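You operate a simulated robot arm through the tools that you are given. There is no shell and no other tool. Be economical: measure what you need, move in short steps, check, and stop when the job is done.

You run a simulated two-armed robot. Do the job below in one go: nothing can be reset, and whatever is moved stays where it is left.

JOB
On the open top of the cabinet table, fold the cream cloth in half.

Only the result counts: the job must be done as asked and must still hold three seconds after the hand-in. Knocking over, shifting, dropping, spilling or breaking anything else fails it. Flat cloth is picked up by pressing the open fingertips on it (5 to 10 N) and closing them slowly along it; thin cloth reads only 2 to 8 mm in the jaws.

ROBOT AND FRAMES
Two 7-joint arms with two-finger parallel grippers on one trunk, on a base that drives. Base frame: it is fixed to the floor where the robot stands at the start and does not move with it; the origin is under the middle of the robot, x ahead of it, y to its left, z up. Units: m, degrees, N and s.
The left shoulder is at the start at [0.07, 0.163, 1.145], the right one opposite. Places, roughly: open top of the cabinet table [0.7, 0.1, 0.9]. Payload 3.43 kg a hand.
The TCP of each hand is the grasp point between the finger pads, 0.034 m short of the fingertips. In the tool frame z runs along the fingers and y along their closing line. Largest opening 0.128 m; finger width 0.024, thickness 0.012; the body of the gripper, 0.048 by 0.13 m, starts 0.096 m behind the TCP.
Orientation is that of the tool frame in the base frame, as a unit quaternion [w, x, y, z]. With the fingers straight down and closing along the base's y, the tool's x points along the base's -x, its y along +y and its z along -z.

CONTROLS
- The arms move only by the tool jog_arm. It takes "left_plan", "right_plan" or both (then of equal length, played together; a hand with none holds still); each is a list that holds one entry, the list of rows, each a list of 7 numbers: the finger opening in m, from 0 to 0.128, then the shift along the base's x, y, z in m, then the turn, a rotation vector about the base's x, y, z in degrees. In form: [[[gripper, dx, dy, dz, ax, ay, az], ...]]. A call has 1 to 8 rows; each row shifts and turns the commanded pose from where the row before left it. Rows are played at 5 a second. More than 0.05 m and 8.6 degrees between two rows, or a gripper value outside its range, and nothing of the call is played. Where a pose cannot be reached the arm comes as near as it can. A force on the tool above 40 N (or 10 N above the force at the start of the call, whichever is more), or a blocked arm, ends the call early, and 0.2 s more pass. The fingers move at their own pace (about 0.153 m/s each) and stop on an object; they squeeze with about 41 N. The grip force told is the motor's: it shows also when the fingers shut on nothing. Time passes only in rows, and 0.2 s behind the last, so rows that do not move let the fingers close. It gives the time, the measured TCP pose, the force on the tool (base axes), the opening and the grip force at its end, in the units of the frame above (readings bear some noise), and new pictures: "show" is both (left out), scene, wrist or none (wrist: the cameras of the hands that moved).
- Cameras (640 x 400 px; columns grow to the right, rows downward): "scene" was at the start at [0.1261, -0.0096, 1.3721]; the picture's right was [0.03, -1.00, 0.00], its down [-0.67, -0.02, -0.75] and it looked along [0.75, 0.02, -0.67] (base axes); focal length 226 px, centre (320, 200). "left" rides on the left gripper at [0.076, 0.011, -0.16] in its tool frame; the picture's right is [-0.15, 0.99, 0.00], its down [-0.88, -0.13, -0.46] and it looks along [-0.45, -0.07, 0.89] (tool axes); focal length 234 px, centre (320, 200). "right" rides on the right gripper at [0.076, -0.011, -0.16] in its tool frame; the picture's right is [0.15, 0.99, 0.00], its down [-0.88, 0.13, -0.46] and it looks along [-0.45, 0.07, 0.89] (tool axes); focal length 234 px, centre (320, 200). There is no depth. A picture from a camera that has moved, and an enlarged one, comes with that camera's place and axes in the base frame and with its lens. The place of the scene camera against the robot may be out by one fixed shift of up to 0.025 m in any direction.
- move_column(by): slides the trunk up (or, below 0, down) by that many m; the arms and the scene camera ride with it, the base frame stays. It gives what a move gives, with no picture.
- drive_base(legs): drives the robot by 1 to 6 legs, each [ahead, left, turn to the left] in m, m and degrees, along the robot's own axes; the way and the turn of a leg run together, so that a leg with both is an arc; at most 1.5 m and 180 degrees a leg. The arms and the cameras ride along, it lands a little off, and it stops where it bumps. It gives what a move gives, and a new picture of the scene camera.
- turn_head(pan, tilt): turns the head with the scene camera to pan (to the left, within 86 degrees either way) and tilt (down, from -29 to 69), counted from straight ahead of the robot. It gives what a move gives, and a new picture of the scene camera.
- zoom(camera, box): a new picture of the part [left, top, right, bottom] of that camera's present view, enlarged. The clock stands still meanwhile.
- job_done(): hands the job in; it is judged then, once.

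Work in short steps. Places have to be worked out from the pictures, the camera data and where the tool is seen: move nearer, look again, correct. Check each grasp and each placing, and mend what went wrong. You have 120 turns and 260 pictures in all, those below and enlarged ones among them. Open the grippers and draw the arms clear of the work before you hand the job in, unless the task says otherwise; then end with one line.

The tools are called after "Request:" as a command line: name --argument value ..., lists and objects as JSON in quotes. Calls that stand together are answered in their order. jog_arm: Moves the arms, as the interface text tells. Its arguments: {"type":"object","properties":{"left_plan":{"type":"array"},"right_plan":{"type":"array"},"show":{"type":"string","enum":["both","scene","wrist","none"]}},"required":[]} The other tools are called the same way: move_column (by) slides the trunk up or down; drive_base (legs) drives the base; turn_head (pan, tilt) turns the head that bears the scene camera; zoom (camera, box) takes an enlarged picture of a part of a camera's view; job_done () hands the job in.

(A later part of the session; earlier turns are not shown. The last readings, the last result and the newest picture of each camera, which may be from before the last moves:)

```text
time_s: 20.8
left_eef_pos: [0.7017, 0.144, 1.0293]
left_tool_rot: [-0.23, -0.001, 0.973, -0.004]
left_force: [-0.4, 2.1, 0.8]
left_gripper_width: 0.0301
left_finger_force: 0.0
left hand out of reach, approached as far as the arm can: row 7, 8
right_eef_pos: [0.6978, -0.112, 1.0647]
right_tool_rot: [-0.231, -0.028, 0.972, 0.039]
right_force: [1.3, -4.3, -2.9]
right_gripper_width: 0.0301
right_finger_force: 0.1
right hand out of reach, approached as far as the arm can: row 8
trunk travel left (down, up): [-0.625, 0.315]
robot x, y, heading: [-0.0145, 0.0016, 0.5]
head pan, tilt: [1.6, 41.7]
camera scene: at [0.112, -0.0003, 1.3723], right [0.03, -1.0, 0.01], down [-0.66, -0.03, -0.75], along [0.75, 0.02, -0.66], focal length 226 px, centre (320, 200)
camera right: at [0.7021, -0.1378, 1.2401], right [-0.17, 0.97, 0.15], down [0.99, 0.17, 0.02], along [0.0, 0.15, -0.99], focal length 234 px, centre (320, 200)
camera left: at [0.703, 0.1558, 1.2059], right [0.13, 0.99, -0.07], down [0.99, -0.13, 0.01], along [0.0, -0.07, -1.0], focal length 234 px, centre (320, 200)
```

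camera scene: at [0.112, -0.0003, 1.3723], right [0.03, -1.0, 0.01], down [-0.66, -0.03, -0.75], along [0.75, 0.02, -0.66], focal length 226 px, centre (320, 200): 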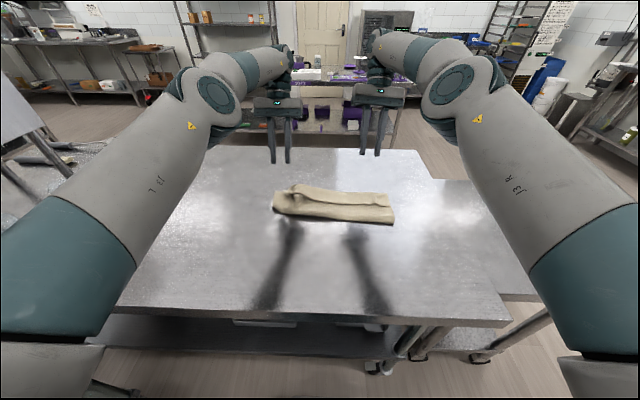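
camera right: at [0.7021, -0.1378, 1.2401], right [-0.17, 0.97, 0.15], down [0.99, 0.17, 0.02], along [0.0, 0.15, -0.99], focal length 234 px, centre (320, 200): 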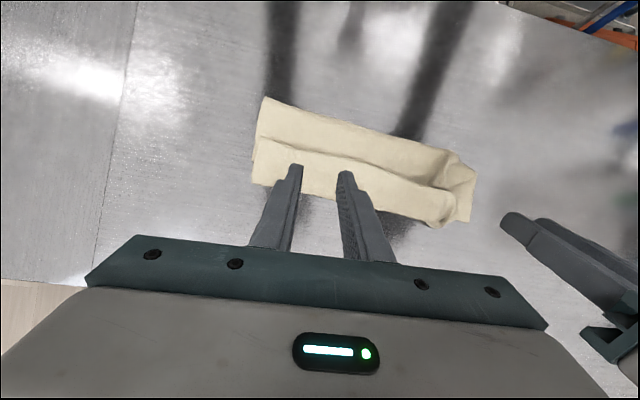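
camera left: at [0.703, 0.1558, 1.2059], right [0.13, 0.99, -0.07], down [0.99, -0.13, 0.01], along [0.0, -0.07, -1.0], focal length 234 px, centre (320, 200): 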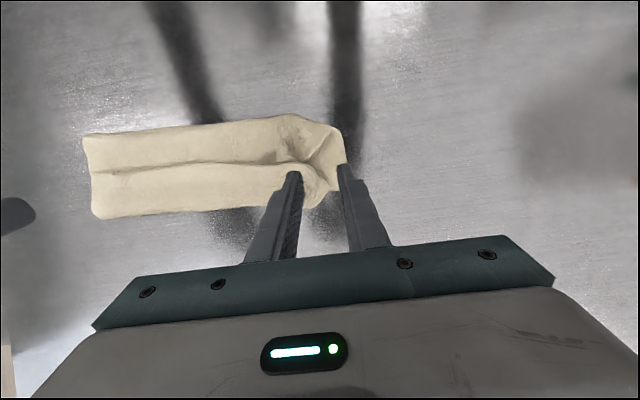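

Released. As feared, a strip along the top edge is folded back toward the robot, so it must be re-grasped and flipped open. I straighten the tools first and look from above.

Request:
jog_arm --left_plan '[[[0.05, -0.015, 0.01, 0.01, 0, -8, 0], [0.05, -0.02, 0.01, 0.01, 0, -8, 0], [0.05, -0.03, 0.02, 0.01, 0, -8, 0], [0.05, -0.03, 0.02, 0.01, 0, -3, 0], [0.05, -0.03, 0.02, 0, 0, 0, 0]]]' --right_plan '[[[0.05, -0.015, -0.02, 0.01, 0, -8, 0], [0.05, -0.02, -0.02, 0.01, 0, -8, 0], [0.05, -0.03, -0.02, 0.0, 0, -8, 0], [0.05, -0.03, -0.02, 0, 0, -3, 0], [0.05, -0.03, -0.02, 0, 0, 0, 0]]]'

Request:
zoom --camera "scene" --box '[220, 150, 440, 260]'

```text
time_s: 22.0
left_eef_pos: [0.5783, 0.2204, 1.0682]
left_tool_rot: [0.0, -0.003, 1.0, -0.001]
left_force: [0.2, 0.2, -0.3]
left_gripper_width: 0.0498
left_finger_force: 0.1
right_eef_pos: [0.5805, -0.2433, 1.0759]
right_tool_rot: [0.001, -0.002, 1.0, 0.0]
right_force: [-0.5, -0.7, -1.2]
right_gripper_width: 0.05
right_finger_force: 0.0
trunk travel left (down, up): [-0.625, 0.315]
robot x, y, heading: [-0.0121, 0.0044, -0.0]
head pan, tilt: [1.6, 41.7]
camera scene: at [0.1158, -0.0087, 1.3722], right [0.03, -1.0, 0.0], down [-0.67, -0.02, -0.75], along [0.75, 0.03, -0.67], focal length 226 px, centre (320, 200)
camera right: at [0.504, -0.2545, 1.2344], right [-0.15, 0.99, 0.0], down [0.88, 0.14, 0.46], along [0.45, 0.07, -0.89], focal length 234 px, centre (320, 200)
camera left: at [0.5002, 0.2283, 1.2269], right [0.14, 0.99, 0.0], down [0.88, -0.12, 0.46], along [0.45, -0.07, -0.89], focal length 234 px, centre (320, 200)
```

scene: 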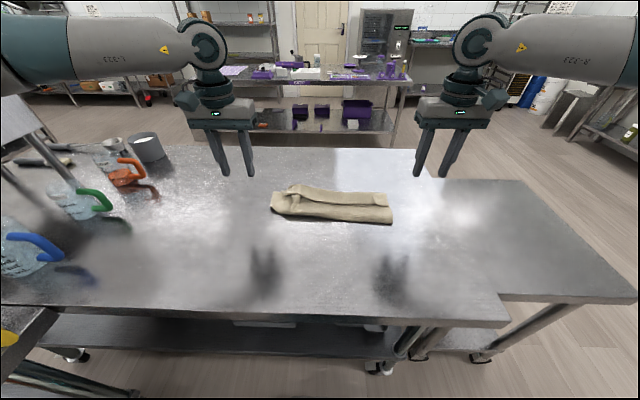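
right: 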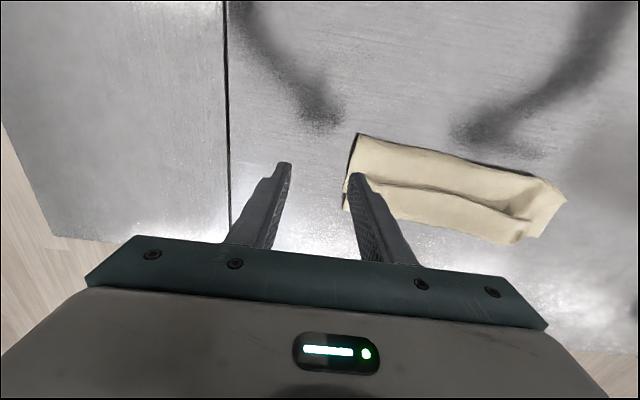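
left: 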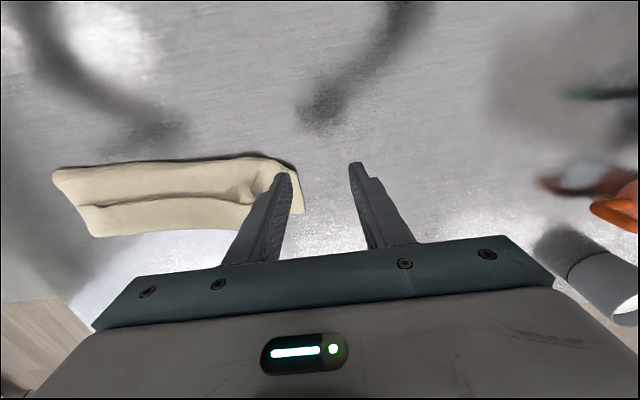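

```text
2.91 times, centred on (330, 205) of scene
camera zoom: at [0.1158, -0.0087, 1.3722], right [0.03, -1.0, 0.0], down [-0.67, -0.02, -0.75], along [0.75, 0.03, -0.67], focal length 658 px, centre (291, 186)
```

zoom: 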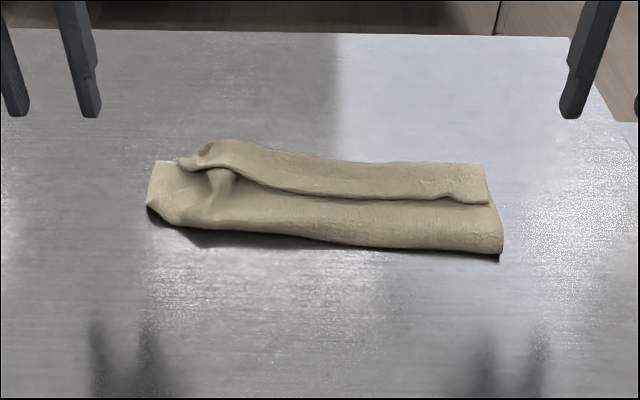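

I zoom into both wrist views to see the lip ends and where the lower layer's far edge lies.

Request:
zoom --camera "right" --box '[330, 120, 590, 260]'

Request:
zoom --camera "left" --box '[40, 140, 320, 250]'

```text
2.46 times, centred on (460, 190) of right
camera zoom: at [0.504, -0.2545, 1.2344], right [-0.15, 0.99, 0.0], down [0.88, 0.14, 0.46], along [0.45, 0.07, -0.89], focal length 576 px, centre (-25, 225)
```

zoom: 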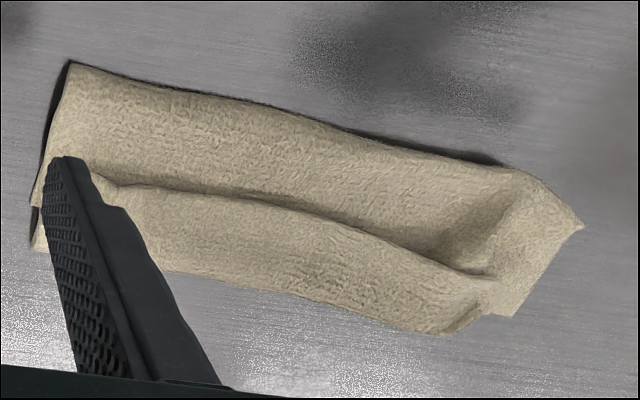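

```text
2.29 times, centred on (180, 195) of left
camera zoom: at [0.5002, 0.2283, 1.2269], right [0.14, 0.99, 0.0], down [0.88, -0.12, 0.46], along [0.45, -0.07, -0.89], focal length 535 px, centre (640, 211)
```

zoom: 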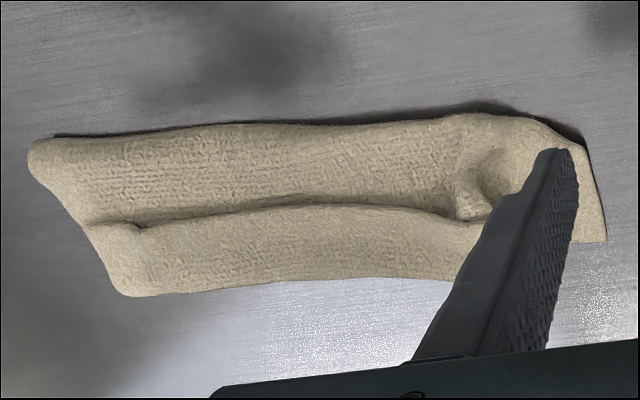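

The lower layer's far corners are at about [0.694, 0.177] and [0.665, -0.19], but the fold has crept forward and the lip is wrapped inward. The clean fix is to grasp the lip, carry it back to the robot side, then refold from the far edge toward me, where the arms can tilt naturally. I hover over the lip first.

Request:
jog_arm --left_plan '[[[0.05, 0.0155, -0.029, -0.0206, 0, 0, 0], [0.05, 0.0155, -0.029, -0.0206, 0, 0, 0], [0.05, 0.0155, -0.029, -0.0206, 0, 0, 0], [0.045, 0.0155, -0.029, -0.0206, 0, 0, 0], [0.045, 0.0155, -0.029, -0.0206, 0, 0, 0]]]' --right_plan '[[[0.05, 0.012, 0.0197, -0.0222, 0, 0, 0], [0.05, 0.012, 0.0197, -0.0222, 0, 0, 0], [0.05, 0.012, 0.0197, -0.0222, 0, 0, 0], [0.045, 0.012, 0.0197, -0.0222, 0, 0, 0], [0.045, 0.012, 0.0197, -0.0222, 0, 0, 0]]]'

```text
time_s: 23.2
left_eef_pos: [0.6562, 0.0706, 0.966]
left_tool_rot: [-0.001, -0.003, 1.0, 0.0]
left_force: [0.0, 0.0, -0.8]
left_gripper_width: 0.0451
left_finger_force: 0.1
right_eef_pos: [0.6433, -0.1448, 0.961]
right_tool_rot: [-0.001, -0.003, 1.0, 0.0]
right_force: [-0.5, -0.3, -0.6]
right_gripper_width: 0.0451
right_finger_force: 0.0
trunk travel left (down, up): [-0.625, 0.315]
robot x, y, heading: [-0.0067, -0.0012, 0.6]
head pan, tilt: [1.6, 41.7]
camera scene: at [0.1176, -0.0097, 1.372], right [0.03, -1.0, 0.0], down [-0.67, -0.02, -0.75], along [0.74, 0.03, -0.67], focal length 226 px, centre (320, 200)
camera right: at [0.5675, -0.1556, 1.1217], right [-0.15, 0.99, 0.0], down [0.88, 0.13, 0.45], along [0.45, 0.07, -0.89], focal length 234 px, centre (320, 200)
camera left: at [0.5793, 0.0805, 1.1255], right [0.14, 0.99, 0.0], down [0.88, -0.13, 0.45], along [0.45, -0.07, -0.89], focal length 234 px, centre (320, 200)
```

scene: 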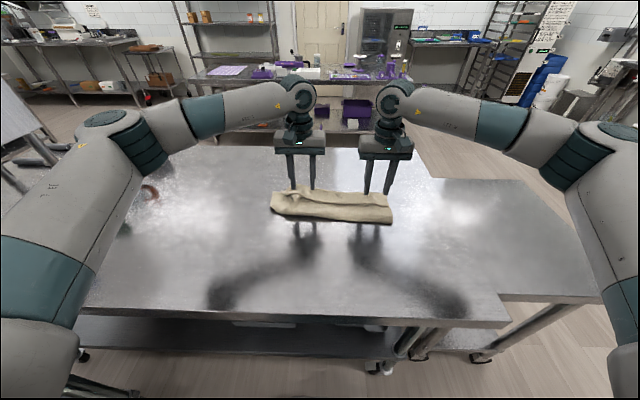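
right: 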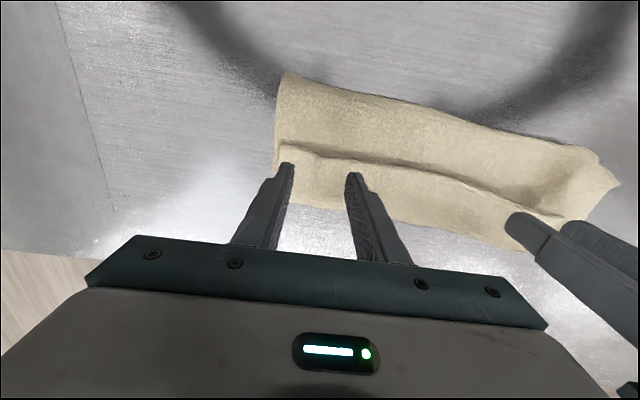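
left: 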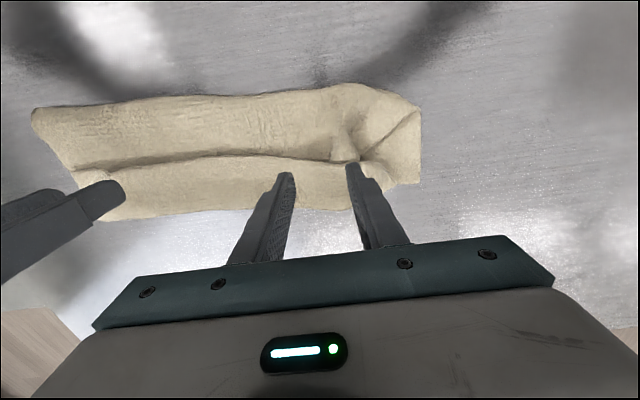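

I zoom into the left corner to see how it is bunched before pressing down.

Request:
zoom --camera "left" --box '[240, 70, 440, 220]'

```text
2.67 times, centred on (340, 145) of left
camera zoom: at [0.5793, 0.0805, 1.1255], right [0.14, 0.99, 0.0], down [0.88, -0.13, 0.45], along [0.45, -0.07, -0.89], focal length 624 px, centre (267, 347)
```

zoom: 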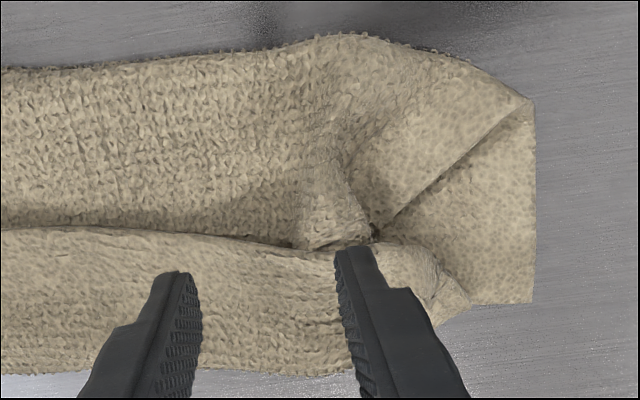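

The pads straddle the lip edge on both sides (left edge x≈0.648, right ≈0.633). I descend until light contact.

Request:
jog_arm --left_plan '[[[0.045, 0, 0, -0.012, 0, 0, 0], [0.045, 0, 0, -0.01, 0, 0, 0], [0.045, 0, 0, -0.006, 0, 0, 0], [0.045, 0, 0, -0.004, 0, 0, 0], [0.045, 0, 0, 0, 0, 0, 0]]]' --right_plan '[[[0.045, 0, 0, -0.01, 0, 0, 0], [0.045, 0, 0, -0.008, 0, 0, 0], [0.045, 0, 0, -0.006, 0, 0, 0], [0.045, 0, 0, -0.004, 0, 0, 0], [0.045, 0, 0, 0, 0, 0, 0]]]' --show "none"

```text
time_s: 24.4
left_eef_pos: [0.6542, 0.0715, 0.9345]
left_tool_rot: [0.0, -0.003, 1.0, -0.001]
left_force: [0.1, -0.9, 1.5]
left_gripper_width: 0.0449
left_finger_force: 0.0
right_eef_pos: [0.6395, -0.1452, 0.9364]
right_tool_rot: [0.0, -0.004, 1.0, 0.0]
right_force: [0.5, -0.4, 0.1]
right_gripper_width: 0.0452
right_finger_force: 0.1
trunk travel left (down, up): [-0.625, 0.315]
robot x, y, heading: [-0.0099, -0.001, 0.2]
head pan, tilt: [1.6, 41.7]
```

Left is just touching. A few more millimetres on both.

Request:
jog_arm --left_plan '[[[0.045, 0, 0, -0.002, 0, 0, 0], [0.045, 0, 0, -0.002, 0, 0, 0], [0.045, 0, 0, 0, 0, 0, 0]]]' --right_plan '[[[0.045, 0, 0, -0.003, 0, 0, 0], [0.045, 0, 0, -0.003, 0, 0, 0], [0.045, 0, 0, 0, 0, 0, 0]]]' --show "none"

```text
time_s: 25.2
left_eef_pos: [0.6538, 0.0721, 0.9302]
left_tool_rot: [0.0, -0.003, 1.0, 0.0]
left_force: [-0.8, -0.8, 3.4]
left_gripper_width: 0.0446
left_finger_force: 0.0
right_eef_pos: [0.6409, -0.1454, 0.9301]
right_tool_rot: [0.0, -0.002, 1.0, 0.0]
right_force: [-0.6, 0.5, -1.0]
right_gripper_width: 0.0451
right_finger_force: 0.0
trunk travel left (down, up): [-0.625, 0.315]
robot x, y, heading: [-0.0119, -0.0003, 0.3]
head pan, tilt: [1.6, 41.7]
```

Request:
jog_arm --left_plan '[[[0.045, 0, 0, -0.001, 0, 0, 0], [0.045, 0, 0, 0, 0, 0, 0], [0.045, 0, 0, 0, 0, 0, 0]]]' --right_plan '[[[0.045, 0, 0, -0.002, 0, 0, 0], [0.045, 0, 0, -0.002, 0, 0, 0], [0.045, 0, 0, 0, 0, 0, 0]]]' --show "wrist"

```text
time_s: 26.0
left_eef_pos: [0.6554, 0.0718, 0.9284]
left_tool_rot: [-0.001, -0.003, 1.0, 0.0]
left_force: [-2.8, 0.7, 6.6]
left_gripper_width: 0.0448
left_finger_force: 0.0
right_eef_pos: [0.6403, -0.1451, 0.9264]
right_tool_rot: [0.001, -0.003, 1.0, 0.001]
right_force: [0.8, 0.0, 2.6]
right_gripper_width: 0.0448
right_finger_force: 0.0
trunk travel left (down, up): [-0.625, 0.315]
robot x, y, heading: [-0.0073, -0.0018, 0.3]
head pan, tilt: [1.6, 41.7]
camera right: at [0.5643, -0.1558, 1.0859], right [-0.15, 0.99, 0.0], down [0.88, 0.14, 0.46], along [0.45, 0.07, -0.89], focal length 234 px, centre (320, 200)
camera left: at [0.5775, 0.0811, 1.0886], right [0.14, 0.99, 0.0], down [0.88, -0.13, 0.46], along [0.45, -0.07, -0.89], focal length 234 px, centre (320, 200)
```

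right: 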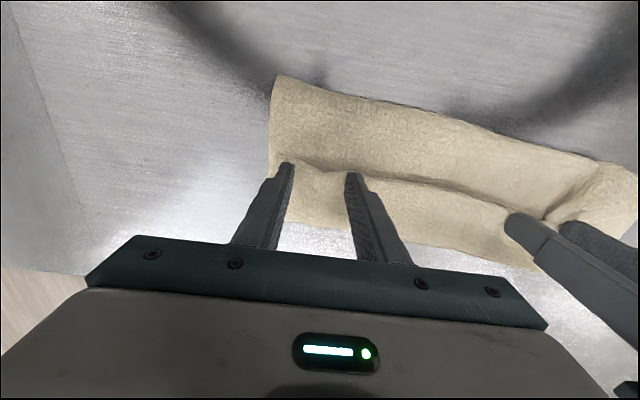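
left: 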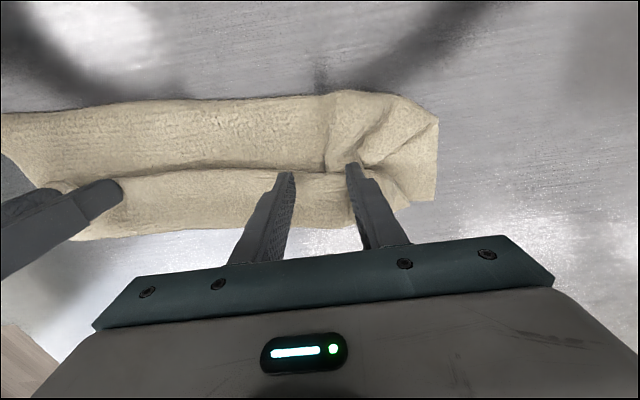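

Contact is good (6.6 N left, 2.6 N right). I press the right a touch more, then close slowly on the top layer.

Request:
jog_arm --left_plan '[[[0.045, 0, 0, 0, 0, 0, 0], [0.038, 0, 0, 0, 0, 0, 0], [0.031, 0, 0, 0, 0, 0, 0], [0.024, 0, 0, 0, 0, 0, 0], [0.017, 0, 0, 0, 0, 0, 0], [0.01, 0, 0, 0, 0, 0, 0], [0.0, 0, 0, 0, 0, 0, 0], [0.0, 0, 0, 0, 0, 0, 0]]]' --right_plan '[[[0.045, 0, 0, -0.0015, 0, 0, 0], [0.038, 0, 0, 0, 0, 0, 0], [0.031, 0, 0, 0, 0, 0, 0], [0.024, 0, 0, 0, 0, 0, 0], [0.017, 0, 0, 0, 0, 0, 0], [0.01, 0, 0, 0, 0, 0, 0], [0.0, 0, 0, 0, 0, 0, 0], [0.0, 0, 0, 0, 0, 0, 0]]]' --show "none"

Request:
jog_arm --left_plan '[[[0.0, 0, 0, 0.005, 0, 0, 0], [0.0, 0, 0, 0.015, 0, 0, 0], [0.0, 0, 0, 0.02, 0, 0, 0]]]' --right_plan '[[[0.0, 0, 0, 0.005, 0, 0, 0], [0.0, 0, 0, 0.015, 0, 0, 0], [0.0, 0, 0, 0.02, 0, 0, 0]]]'

```text
time_s: 27.8
left_eef_pos: [0.654, 0.0687, 0.9294]
left_tool_rot: [0.001, 0.0, 1.0, -0.003]
left_force: [-1.9, -29.7, 5.9]
left_gripper_width: 0.0044
left_finger_force: 38.6
right_eef_pos: [0.6397, -0.1413, 0.9255]
right_tool_rot: [0.001, -0.005, 1.0, 0.002]
right_force: [1.5, 29.8, 5.4]
right_gripper_width: 0.0046
right_finger_force: 38.7
trunk travel left (down, up): [-0.625, 0.315]
robot x, y, heading: [-0.0084, 0.0006, 0.4]
head pan, tilt: [1.6, 41.7]
```

```text
time_s: 28.6
left_eef_pos: [0.6565, 0.0709, 0.969]
left_tool_rot: [0.001, -0.002, 1.0, -0.003]
left_force: [-2.3, -34.4, -0.1]
left_gripper_width: 0.0044
left_finger_force: 38.7
right_eef_pos: [0.6393, -0.143, 0.9643]
right_tool_rot: [0.002, -0.002, 1.0, 0.002]
right_force: [1.0, 33.8, 0.9]
right_gripper_width: 0.005
right_finger_force: 39.3
trunk travel left (down, up): [-0.625, 0.315]
robot x, y, heading: [-0.0093, -0.0003, 0.1]
head pan, tilt: [1.6, 41.7]
camera scene: at [0.1153, -0.0088, 1.3721], right [0.03, -1.0, 0.0], down [-0.66, -0.02, -0.75], along [0.75, 0.02, -0.67], focal length 226 px, centre (320, 200)
camera right: at [0.5628, -0.1548, 1.1249], right [-0.15, 0.99, 0.0], down [0.88, 0.13, 0.46], along [0.45, 0.07, -0.89], focal length 234 px, centre (320, 200)
camera left: at [0.5789, 0.0805, 1.1285], right [0.14, 0.99, -0.01], down [0.88, -0.13, 0.46], along [0.45, -0.07, -0.89], focal length 234 px, centre (320, 200)
```

scene: 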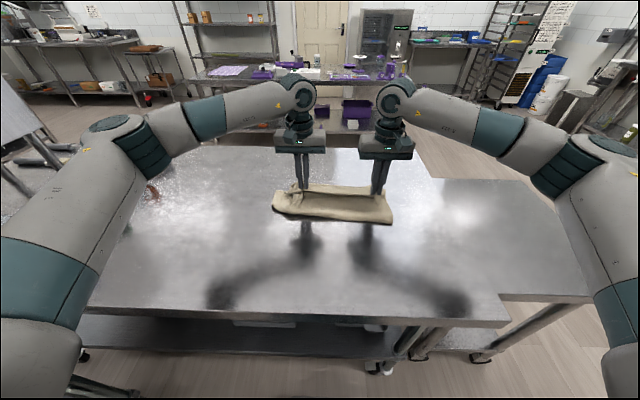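
right: 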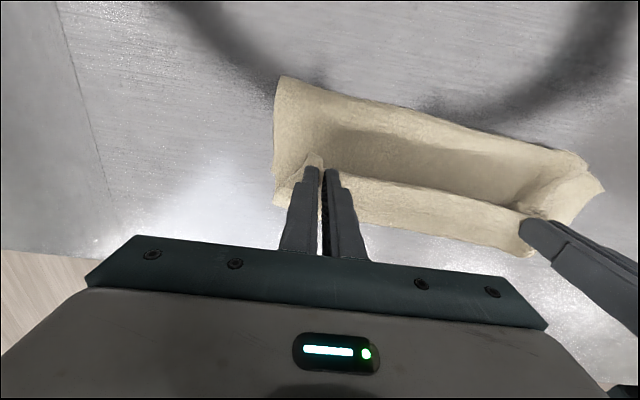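
left: 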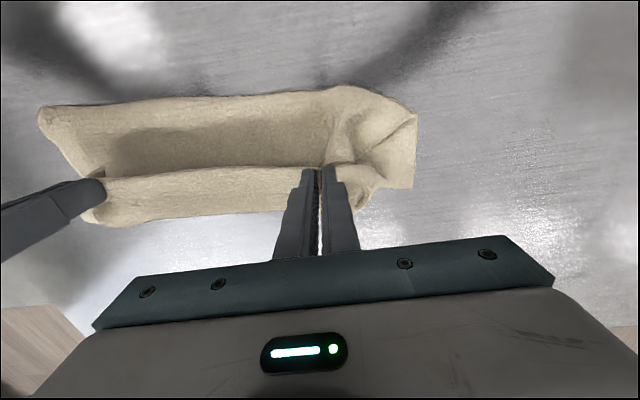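

Both hands hold the single top layer; the lateral tension is high (34 N), so I bring the hands slightly together while lifting.

Request:
jog_arm --left_plan '[[[0.0, 0, -0.006, 0.012, 0, 0, 0], [0.0, -0.01, -0.004, 0.025, 0, 0, 0], [0.0, -0.015, 0, 0.025, 0, 0, 0], [0.0, -0.02, 0, 0.015, 0, 0, 0]]]' --right_plan '[[[0.0, 0, 0.006, 0.012, 0, 0, 0], [0.0, -0.01, 0.004, 0.025, 0, 0, 0], [0.0, -0.015, 0, 0.025, 0, 0, 0], [0.0, -0.02, 0, 0.015, 0, 0, 0]]]'

```text
time_s: 29.6
left_eef_pos: [0.6108, 0.0627, 1.0467]
left_tool_rot: [0.001, -0.003, 1.0, 0.0]
left_force: [-0.7, -4.1, -0.1]
left_gripper_width: 0.004
left_finger_force: 38.9
right_eef_pos: [0.5946, -0.1364, 1.0442]
right_tool_rot: [0.001, -0.001, 1.0, -0.001]
right_force: [-0.4, 5.4, -0.2]
right_gripper_width: 0.0041
right_finger_force: 38.6
trunk travel left (down, up): [-0.625, 0.315]
robot x, y, heading: [-0.0122, 0.0027, 0.5]
head pan, tilt: [1.6, 41.7]
camera scene: at [0.1147, -0.0084, 1.3722], right [0.03, -1.0, 0.0], down [-0.66, -0.02, -0.75], along [0.75, 0.02, -0.66], focal length 226 px, centre (320, 200)
camera right: at [0.5174, -0.1469, 1.2032], right [-0.15, 0.99, 0.0], down [0.88, 0.13, 0.46], along [0.45, 0.07, -0.89], focal length 234 px, centre (320, 200)
camera left: at [0.5325, 0.0726, 1.2056], right [0.14, 0.99, 0.0], down [0.88, -0.12, 0.46], along [0.45, -0.06, -0.89], focal length 234 px, centre (320, 200)
```

scene: 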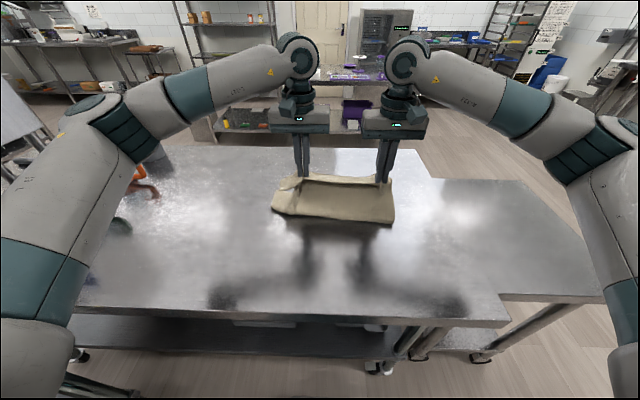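
right: 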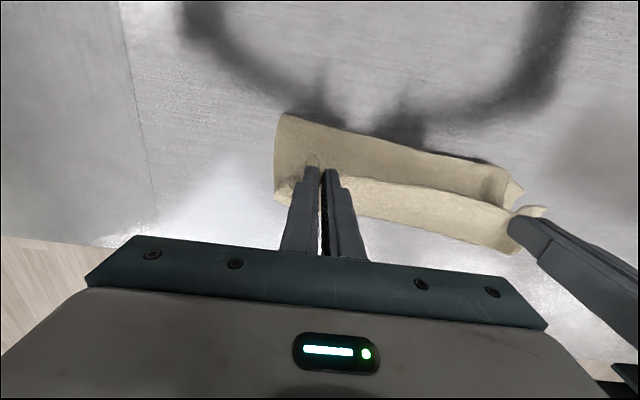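
left: 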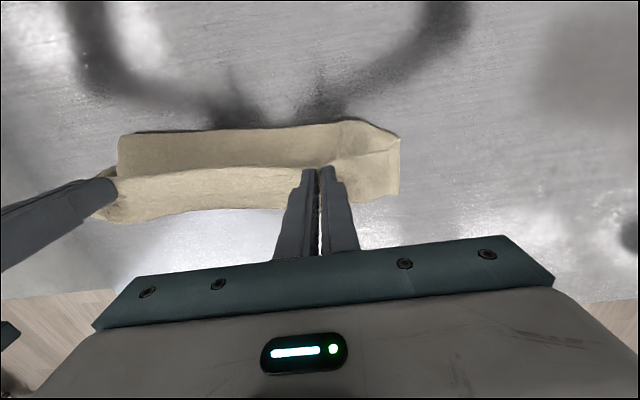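

The sheet is rising cleanly. I drive the base back 0.13 m, carrying the edge toward the robot side and gaining near reach.

Request:
drive_base --legs '[[-0.13, 0, 0]]'

```text
time_s: 30.9
left_eef_pos: [0.4828, 0.0604, 1.0446]
left_tool_rot: [-0.002, -0.002, 1.0, 0.0]
left_force: [-0.4, -2.8, 0.6]
left_gripper_width: 0.0038
left_finger_force: 38.6
right_eef_pos: [0.4661, -0.1364, 1.0426]
right_tool_rot: [-0.001, -0.001, 1.0, -0.001]
right_force: [0.1, 1.9, 0.2]
right_gripper_width: 0.0039
right_finger_force: 38.3
trunk travel left (down, up): [-0.625, 0.315]
robot x, y, heading: [-0.1388, 0.0008, 0.4]
head pan, tilt: [1.6, 41.7]
camera scene: at [-0.0122, -0.0096, 1.372], right [0.03, -1.0, 0.0], down [-0.67, -0.02, -0.75], along [0.75, 0.02, -0.67], focal length 226 px, centre (320, 200)
```

scene: 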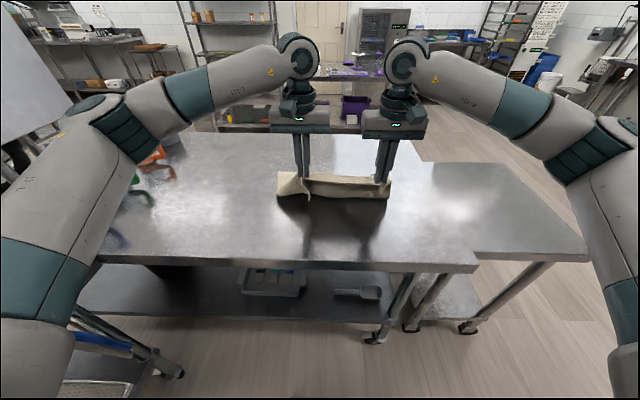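

Now I lay the edge back down near its original line (left x≈0.40, right ≈0.39).

Request:
jog_arm --left_plan '[[[0.0, -0.03, 0.004, -0.025, 0, 0, 0], [0.0, -0.025, 0.004, -0.035, 0, 0, 0], [0.0, -0.02, 0.004, -0.035, 0, 0, 0], [0.0, -0.008, 0.002, -0.02, 0, 0, 0], [0.0, 0, 0, 0, 0, 0, 0]]]' --right_plan '[[[0.0, -0.03, 0.004, -0.025, 0, 0, 0], [0.0, -0.025, 0.004, -0.035, 0, 0, 0], [0.0, -0.02, 0.004, -0.035, 0, 0, 0], [0.0, -0.008, 0.002, -0.02, 0, 0, 0], [0.0, 0, 0, 0, 0, 0, 0]]]'

```text
time_s: 32.1
left_eef_pos: [0.402, 0.0742, 0.9272]
left_tool_rot: [0.0, -0.002, 1.0, -0.001]
left_force: [-0.2, -1.8, 0.2]
left_gripper_width: 0.004
left_finger_force: 38.9
right_eef_pos: [0.3828, -0.1231, 0.9265]
right_tool_rot: [0.0, -0.001, 1.0, 0.0]
right_force: [0.7, 0.7, -0.2]
right_gripper_width: 0.0043
right_finger_force: 38.4
trunk travel left (down, up): [-0.625, 0.315]
robot x, y, heading: [-0.1435, -0.0042, 0.2]
head pan, tilt: [1.6, 41.7]
camera scene: at [-0.0129, -0.0096, 1.3721], right [0.03, -1.0, 0.0], down [-0.67, -0.02, -0.75], along [0.75, 0.02, -0.67], focal length 226 px, centre (320, 200)
camera right: at [0.3063, -0.133, 1.0872], right [-0.15, 0.99, 0.0], down [0.88, 0.13, 0.46], along [0.45, 0.07, -0.89], focal length 234 px, centre (320, 200)
camera left: at [0.3252, 0.0842, 1.0871], right [0.14, 0.99, 0.0], down [0.88, -0.13, 0.46], along [0.45, -0.07, -0.89], focal length 234 px, centre (320, 200)
```

scene: 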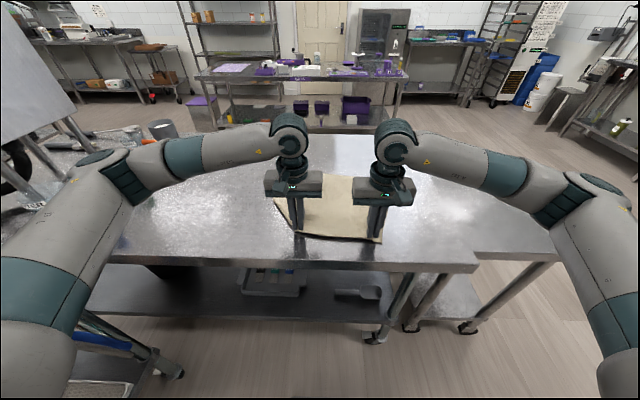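
right: 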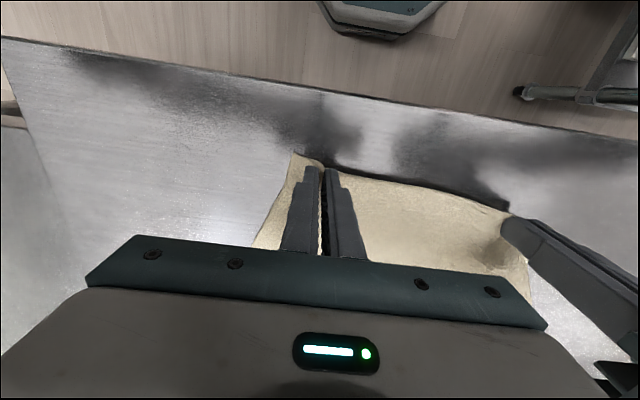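
left: 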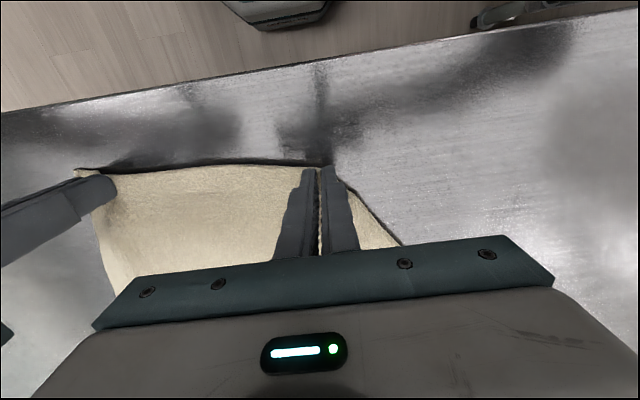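

The near edge is back, but its left end sits inward. I release both hands gently and lift to inspect.

Request:
jog_arm --left_plan '[[[0.01, 0, 0, -0.003, 0, 0, 0], [0.02, 0, 0, 0.0, 0, 0, 0], [0.03, 0, 0, 0, 0, 0, 0], [0.03, 0, 0, 0.02, 0, 0, 0], [0.03, 0, 0.01, 0.04, 0, 0, 0], [0.03, -0.02, 0.04, 0.02, 0, 0, 0], [0.03, 0, 0.04, 0.02, 0, 0, 0], [0.03, 0, 0.04, 0.02, 0, 0, 0]]]' --right_plan '[[[0.01, 0, 0, -0.003, 0, 0, 0], [0.02, 0, 0, 0.0, 0, 0, 0], [0.03, 0, 0, 0, 0, 0, 0], [0.03, 0, 0, 0.02, 0, 0, 0], [0.03, 0, -0.01, 0.04, 0, 0, 0], [0.03, -0.02, -0.04, 0.02, 0, 0, 0], [0.03, 0, -0.04, 0.02, 0, 0, 0], [0.03, 0, -0.03, 0.02, 0, 0, 0]]]'

Request:
zoom --camera "scene" --box '[220, 150, 440, 260]'

```text
time_s: 33.9
left_eef_pos: [0.3794, 0.2042, 1.053]
left_tool_rot: [0.001, -0.002, 1.0, 0.0]
left_force: [-0.3, 0.1, -0.3]
left_gripper_width: 0.0299
left_finger_force: 0.1
right_eef_pos: [0.3621, -0.2447, 1.0403]
right_tool_rot: [0.0, -0.002, 1.0, -0.001]
right_force: [-0.1, -0.6, 0.2]
right_gripper_width: 0.03
right_finger_force: 0.2
trunk travel left (down, up): [-0.625, 0.315]
robot x, y, heading: [-0.14, 0.0004, 0.4]
head pan, tilt: [1.6, 41.7]
camera scene: at [-0.0146, -0.0091, 1.3723], right [0.03, -1.0, 0.0], down [-0.66, -0.02, -0.75], along [0.75, 0.02, -0.66], focal length 226 px, centre (320, 200)
camera right: at [0.2861, -0.2553, 1.2008], right [-0.15, 0.99, 0.0], down [0.88, 0.13, 0.46], along [0.45, 0.07, -0.89], focal length 234 px, centre (320, 200)
camera left: at [0.3013, 0.214, 1.2126], right [0.14, 0.99, 0.0], down [0.88, -0.13, 0.46], along [0.45, -0.07, -0.89], focal length 234 px, centre (320, 200)
```

scene: 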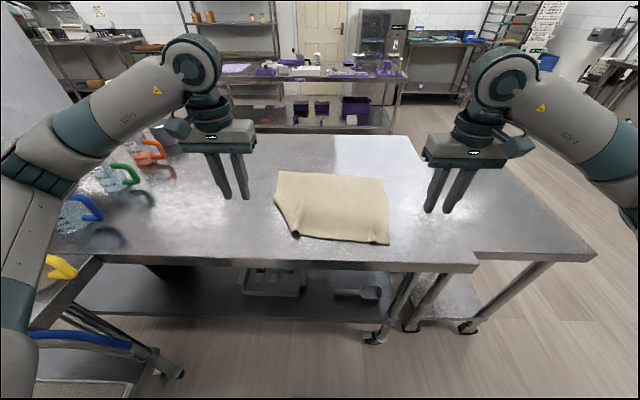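
right: 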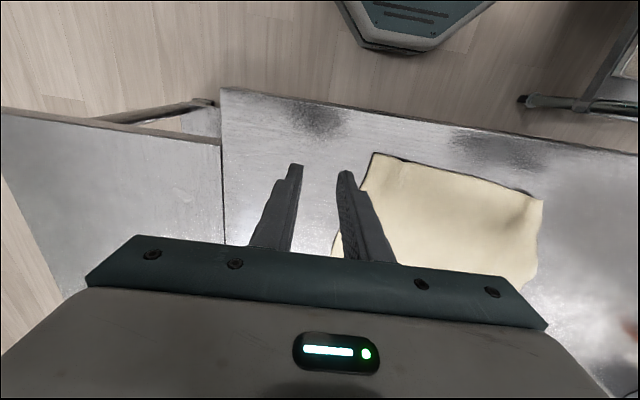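
left: 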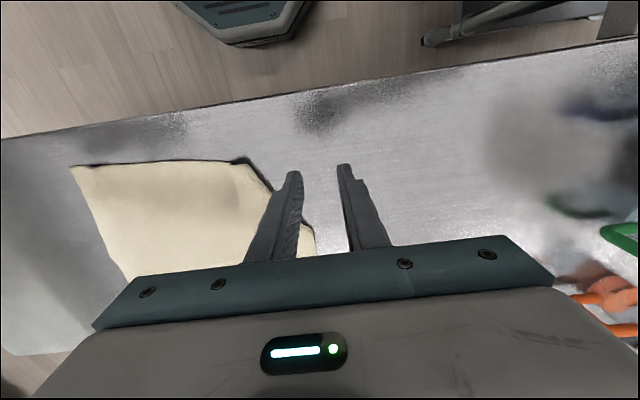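

```text
2.91 times, centred on (330, 205) of scene
camera zoom: at [-0.0146, -0.0091, 1.3723], right [0.03, -1.0, 0.0], down [-0.66, -0.02, -0.75], along [0.75, 0.02, -0.66], focal length 658 px, centre (291, 186)
```

zoom: 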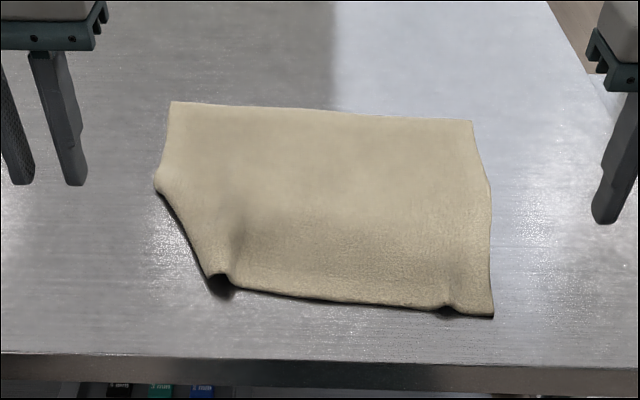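

Good: the cloth is nearly flat again, and only the near-left corner is tucked under along a diagonal from about [0.393, 0.092] to [0.522, 0.168]. I turn the left gripper to close along that diagonal and hover over its middle.

Request:
jog_arm --left_plan '[[[0.045, 0.012, -0.012, -0.007, 0, 0, -8.5], [0.045, 0.012, -0.012, -0.007, 0, 0, -8.5], [0.045, 0.012, -0.012, -0.007, 0, 0, -8.5], [0.045, 0.012, -0.012, -0.007, 0, 0, -8.5], [0.045, 0.012, -0.012, -0.007, 0, 0, -8.5], [0.045, 0.012, -0.012, -0.007, 0, 0, -8.5], [0.045, 0.011, -0.011, -0.007, 0, 0, -8.5]]]'

```text
time_s: 35.5
left_eef_pos: [0.4629, 0.1244, 0.9964]
left_tool_rot: [-0.001, 0.495, 0.869, 0.0]
left_force: [-0.5, 0.3, -0.5]
left_gripper_width: 0.0452
left_finger_force: 0.1
right_eef_pos: [0.364, -0.2452, 1.0398]
right_tool_rot: [0.0, -0.002, 1.0, 0.0]
right_force: [0.1, -0.2, 0.0]
right_gripper_width: 0.0299
right_finger_force: 0.0
trunk travel left (down, up): [-0.625, 0.315]
robot x, y, heading: [-0.1367, -0.001, 0.2]
head pan, tilt: [1.6, 41.7]
camera scene: at [-0.0125, -0.0099, 1.3721], right [0.03, -1.0, 0.0], down [-0.67, -0.02, -0.75], along [0.75, 0.02, -0.67], focal length 226 px, centre (320, 200)
camera left: at [0.432, 0.1929, 1.1563], right [0.93, 0.38, 0.0], down [0.34, -0.82, 0.45], along [0.17, -0.42, -0.89], focal length 234 px, centre (320, 200)
```

scene: 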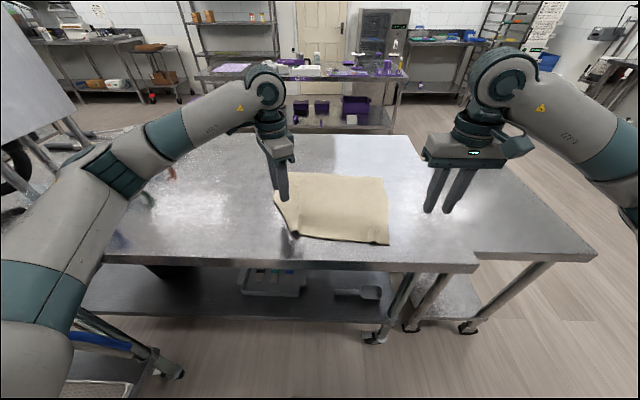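
left: 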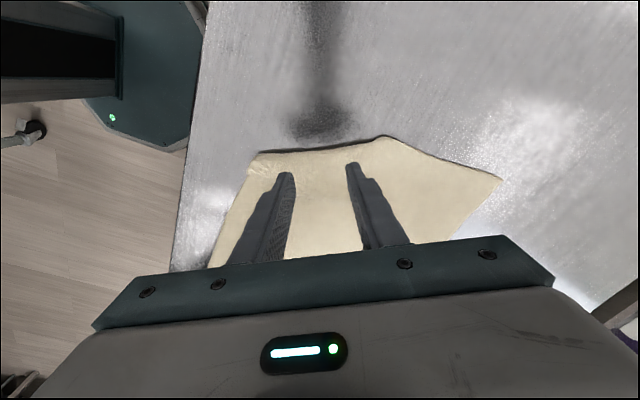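

The left gripper is well aligned just inside the diagonal edge. Descending to contact.

Request:
jog_arm --left_plan '[[[0.045, 0, 0, -0.02, 0, 0, 0], [0.045, 0, 0, -0.02, 0, 0, 0], [0.045, 0, 0, -0.015, 0, 0, 0], [0.045, 0, 0, -0.01, 0, 0, 0], [0.045, 0, 0, -0.004, 0, 0, 0], [0.045, 0, 0, 0, 0, 0, 0]]]' --show "none"

```text
time_s: 36.9
left_eef_pos: [0.464, 0.1211, 0.9293]
left_tool_rot: [0.0, 0.495, 0.869, -0.001]
left_force: [-0.4, 0.8, -0.4]
left_gripper_width: 0.0453
left_finger_force: 0.1
right_eef_pos: [0.364, -0.2443, 1.0388]
right_tool_rot: [0.0, -0.002, 1.0, 0.0]
right_force: [0.0, -1.1, -0.2]
right_gripper_width: 0.0298
right_finger_force: 0.2
trunk travel left (down, up): [-0.625, 0.315]
robot x, y, heading: [-0.1396, -0.0012, 0.2]
head pan, tilt: [1.6, 41.7]
```

Request:
jog_arm --left_plan '[[[0.045, 0, 0, -0.003, 0, 0, 0], [0.045, 0, 0, -0.003, 0, 0, 0], [0.045, 0, 0, -0.002, 0, 0, 0], [0.045, 0, 0, 0, 0, 0, 0]]]' --show "none"

```text
time_s: 37.9
left_eef_pos: [0.4622, 0.1226, 0.9222]
left_tool_rot: [0.0, 0.494, 0.869, 0.0]
left_force: [-0.6, -0.1, 3.5]
left_gripper_width: 0.045
left_finger_force: 0.0
right_eef_pos: [0.3626, -0.2452, 1.0409]
right_tool_rot: [0.0, -0.002, 1.0, 0.0]
right_force: [-0.6, -0.2, 0.3]
right_gripper_width: 0.0298
right_finger_force: 0.1
trunk travel left (down, up): [-0.625, 0.315]
robot x, y, heading: [-0.1387, -0.0038, 0.1]
head pan, tilt: [1.6, 41.7]
```

Contact at 3.5 N. I press 1 mm more, close slowly and then lift the diagonal edge a little.

Request:
jog_arm --left_plan '[[[0.045, 0, 0, -0.001, 0, 0, 0], [0.037, 0, 0, 0, 0, 0, 0], [0.029, 0, 0, 0, 0, 0, 0], [0.021, 0, 0, 0, 0, 0, 0], [0.013, 0, 0, 0, 0, 0, 0], [0.005, 0, 0, 0, 0, 0, 0], [0.0, 0, 0, 0, 0, 0, 0], [0.0, 0, 0, 0, 0, 0, 0]]]' --show "none"

Request:
jog_arm --left_plan '[[[0.0, 0, 0, 0.01, 0, 0, 0], [0.0, 0.0, 0.0, 0.03, 0, 0, 0], [0.0, 0.0, 0.0, 0.03, 0, 0, 0], [0.0, 0, 0, 0.03, 0, 0, 0]]]'

```text
time_s: 39.7
left_eef_pos: [0.4618, 0.1229, 0.9212]
left_tool_rot: [0.0, 0.495, 0.869, 0.0]
left_force: [-0.2, -0.5, 7.7]
left_gripper_width: 0.0052
left_finger_force: 39.9
right_eef_pos: [0.3629, -0.2438, 1.0404]
right_tool_rot: [0.0, -0.002, 1.0, 0.0]
right_force: [-0.3, -0.2, 1.3]
right_gripper_width: 0.0299
right_finger_force: 0.0
trunk travel left (down, up): [-0.625, 0.315]
robot x, y, heading: [-0.1353, 0.0024, 0.3]
head pan, tilt: [1.6, 41.7]
```

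```text
time_s: 40.7
left_eef_pos: [0.4587, 0.1208, 1.0209]
left_tool_rot: [0.0, 0.494, 0.869, 0.0]
left_force: [0.0, 0.4, -0.9]
left_gripper_width: 0.005
left_finger_force: 39.1
right_eef_pos: [0.3624, -0.245, 1.0413]
right_tool_rot: [0.0, -0.001, 1.0, 0.0]
right_force: [-0.1, 1.0, -0.7]
right_gripper_width: 0.0299
right_finger_force: 0.1
trunk travel left (down, up): [-0.625, 0.315]
robot x, y, heading: [-0.137, -0.0025, -0.0]
head pan, tilt: [1.6, 41.7]
camera scene: at [-0.0134, -0.0101, 1.3721], right [0.03, -1.0, 0.0], down [-0.66, -0.02, -0.75], along [0.75, 0.02, -0.67], focal length 226 px, centre (320, 200)
camera left: at [0.4287, 0.1892, 1.1809], right [0.93, 0.38, 0.0], down [0.34, -0.82, 0.46], along [0.17, -0.42, -0.89], focal length 234 px, centre (320, 200)
```

scene: 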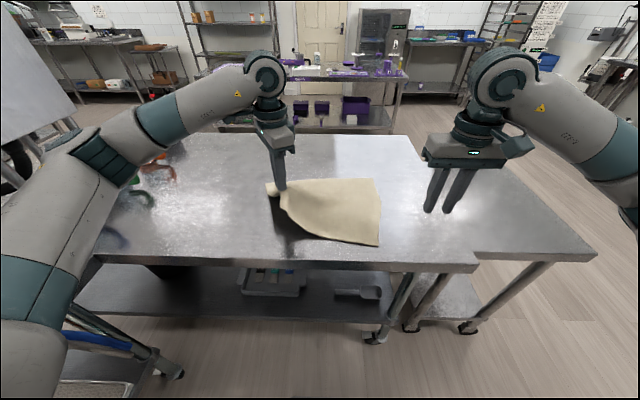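
left: 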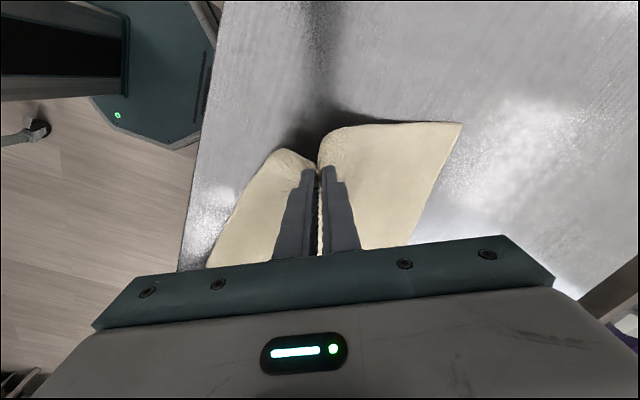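

The diagonal edge is lifted with the flap hanging under it; the sheet has pivoted a bit, which is harmless. I lower it while moving inward so the flap lands outward.

Request:
jog_arm --left_plan '[[[0.0, 0.0, 0.0, 0.015, 0, 0, 0], [0.0, 0.0, 0.0, 0.0, 0, 0, 0], [0.0, 0.007, -0.012, -0.02, 0, 0, 0], [0.0, 0.01, -0.017, -0.025, 0, 0, 0], [0.0, 0.01, -0.017, -0.025, 0, 0, 0]]]'

```text
time_s: 41.9
left_eef_pos: [0.4868, 0.0742, 0.9628]
left_tool_rot: [-0.001, 0.494, 0.869, 0.0]
left_force: [0.3, -0.3, 0.3]
left_gripper_width: 0.0048
left_finger_force: 39.5
right_eef_pos: [0.3641, -0.2446, 1.0393]
right_tool_rot: [-0.001, -0.001, 1.0, 0.0]
right_force: [-0.1, 0.7, 0.3]
right_gripper_width: 0.0298
right_finger_force: 0.0
trunk travel left (down, up): [-0.625, 0.315]
robot x, y, heading: [-0.1431, -0.001, 0.2]
head pan, tilt: [1.6, 41.7]
camera scene: at [-0.0119, -0.0101, 1.372], right [0.03, -1.0, 0.0], down [-0.67, -0.02, -0.75], along [0.75, 0.02, -0.67], focal length 226 px, centre (320, 200)
camera left: at [0.4563, 0.1439, 1.123], right [0.93, 0.38, 0.0], down [0.34, -0.82, 0.46], along [0.17, -0.42, -0.89], focal length 234 px, centre (320, 200)
```

scene: 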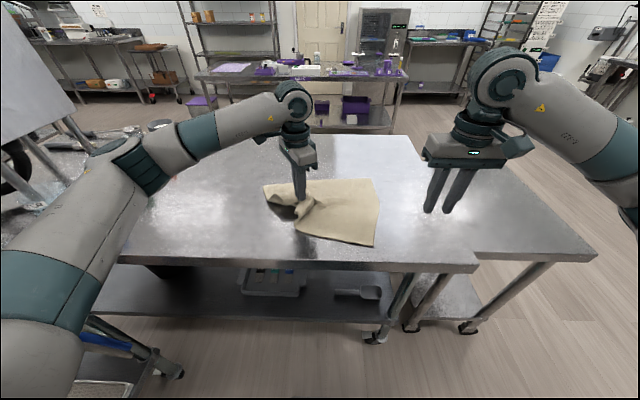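
left: 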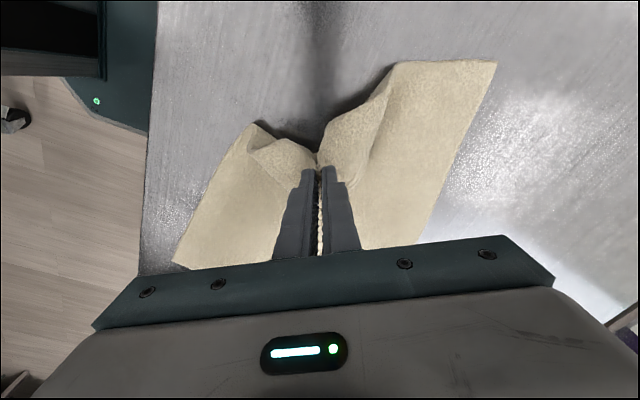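

I zoom in on this corner to see where the flap is.

Request:
zoom --camera "left" --box '[220, 40, 520, 230]'

Request:
zoom --camera "scene" --box '[240, 160, 400, 260]'

```text
2.11 times, centred on (370, 135) of left
camera zoom: at [0.4563, 0.1439, 1.123], right [0.93, 0.38, 0.0], down [0.34, -0.82, 0.46], along [0.17, -0.42, -0.89], focal length 493 px, centre (215, 337)
```

zoom: 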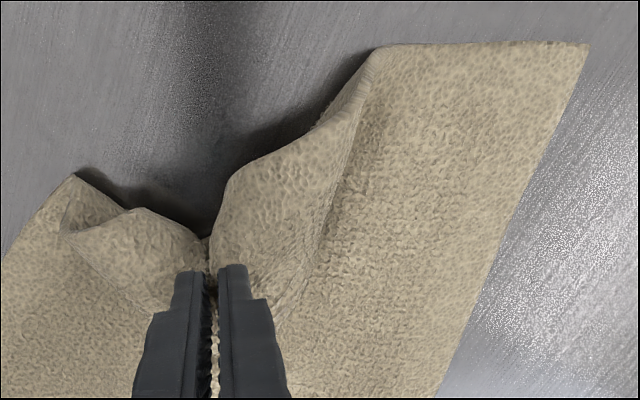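

```text
4.00 times, centred on (320, 210) of scene
camera zoom: at [-0.0119, -0.0101, 1.372], right [0.03, -1.0, 0.0], down [-0.67, -0.02, -0.75], along [0.75, 0.02, -0.67], focal length 904 px, centre (320, 160)
```

zoom: 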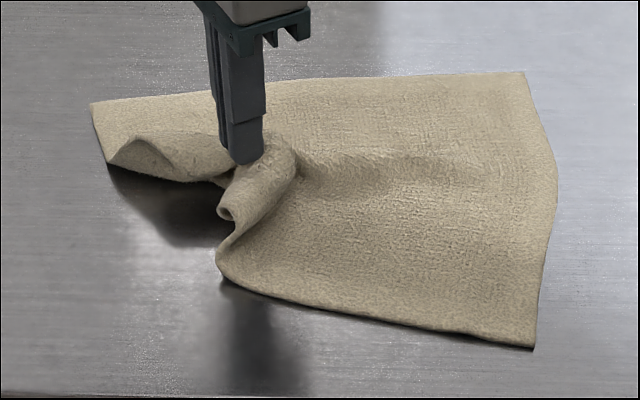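

The flap is still curled under near the pinch. I lift considerably higher so the corner hangs free, and look.

Request:
jog_arm --left_plan '[[[0.0, 0.0, 0.005, 0.04, 0, 0, 0], [0.0, 0.0, 0.005, 0.04, 0, 0, 0], [0.0, 0.0, 0, 0.04, 0, 0, 0], [0.0, 0.0, 0, 0.04, 0, 0, 0], [0.0, 0, 0, 0.03, 0, 0, 0], [0.0, 0, 0, 0, 0, 0, 0], [0.0, 0, 0, 0, 0, 0, 0]]]'

Request:
zoom --camera "scene" --box '[240, 140, 400, 260]'

```text
time_s: 43.5
left_eef_pos: [0.4844, 0.0841, 1.1532]
left_tool_rot: [0.001, 0.493, 0.87, 0.0]
left_force: [-0.3, 0.1, -0.6]
left_gripper_width: 0.0048
left_finger_force: 38.9
left hand out of reach, approached as far as the arm can: row 5
right_eef_pos: [0.3627, -0.2444, 1.0395]
right_tool_rot: [0.0, -0.002, 1.0, 0.0]
right_force: [-0.3, 0.1, 0.1]
right_gripper_width: 0.0299
right_finger_force: 0.0
trunk travel left (down, up): [-0.625, 0.315]
robot x, y, heading: [-0.1384, -0.0009, 0.1]
head pan, tilt: [1.6, 41.7]
camera scene: at [-0.013, -0.0097, 1.3721], right [0.03, -1.0, 0.0], down [-0.67, -0.02, -0.75], along [0.75, 0.02, -0.67], focal length 226 px, centre (320, 200)
camera left: at [0.453, 0.1535, 1.3131], right [0.92, 0.38, 0.0], down [0.34, -0.82, 0.46], along [0.18, -0.42, -0.89], focal length 234 px, centre (320, 200)
```

scene: 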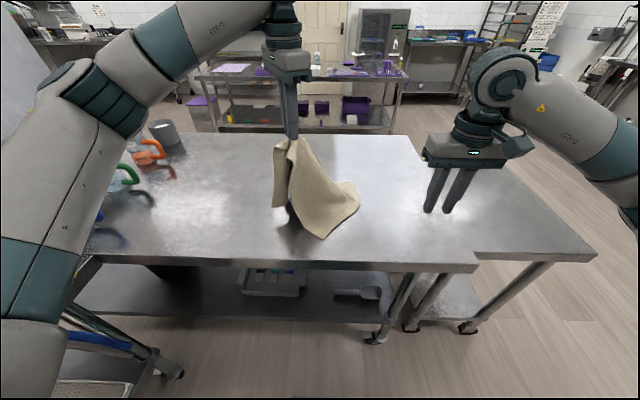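
left: 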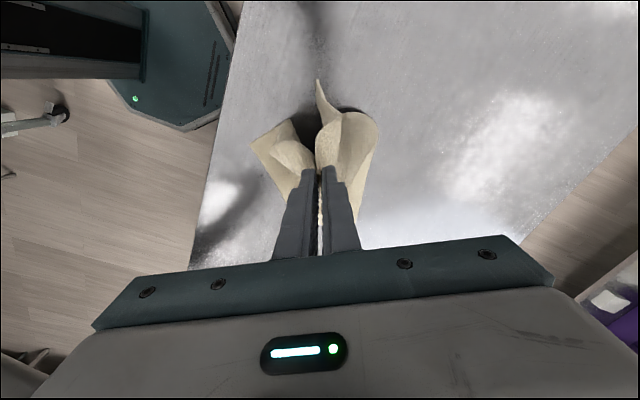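

```text
3.33 times, centred on (320, 200) of scene
camera zoom: at [-0.013, -0.0097, 1.3721], right [0.03, -1.0, 0.0], down [-0.67, -0.02, -0.75], along [0.75, 0.02, -0.67], focal length 753 px, centre (320, 200)
```

zoom: 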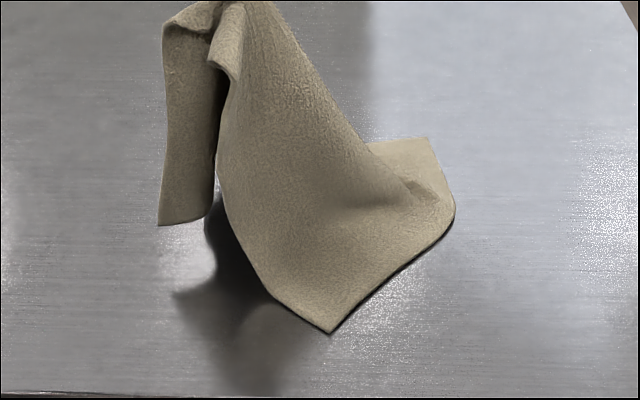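

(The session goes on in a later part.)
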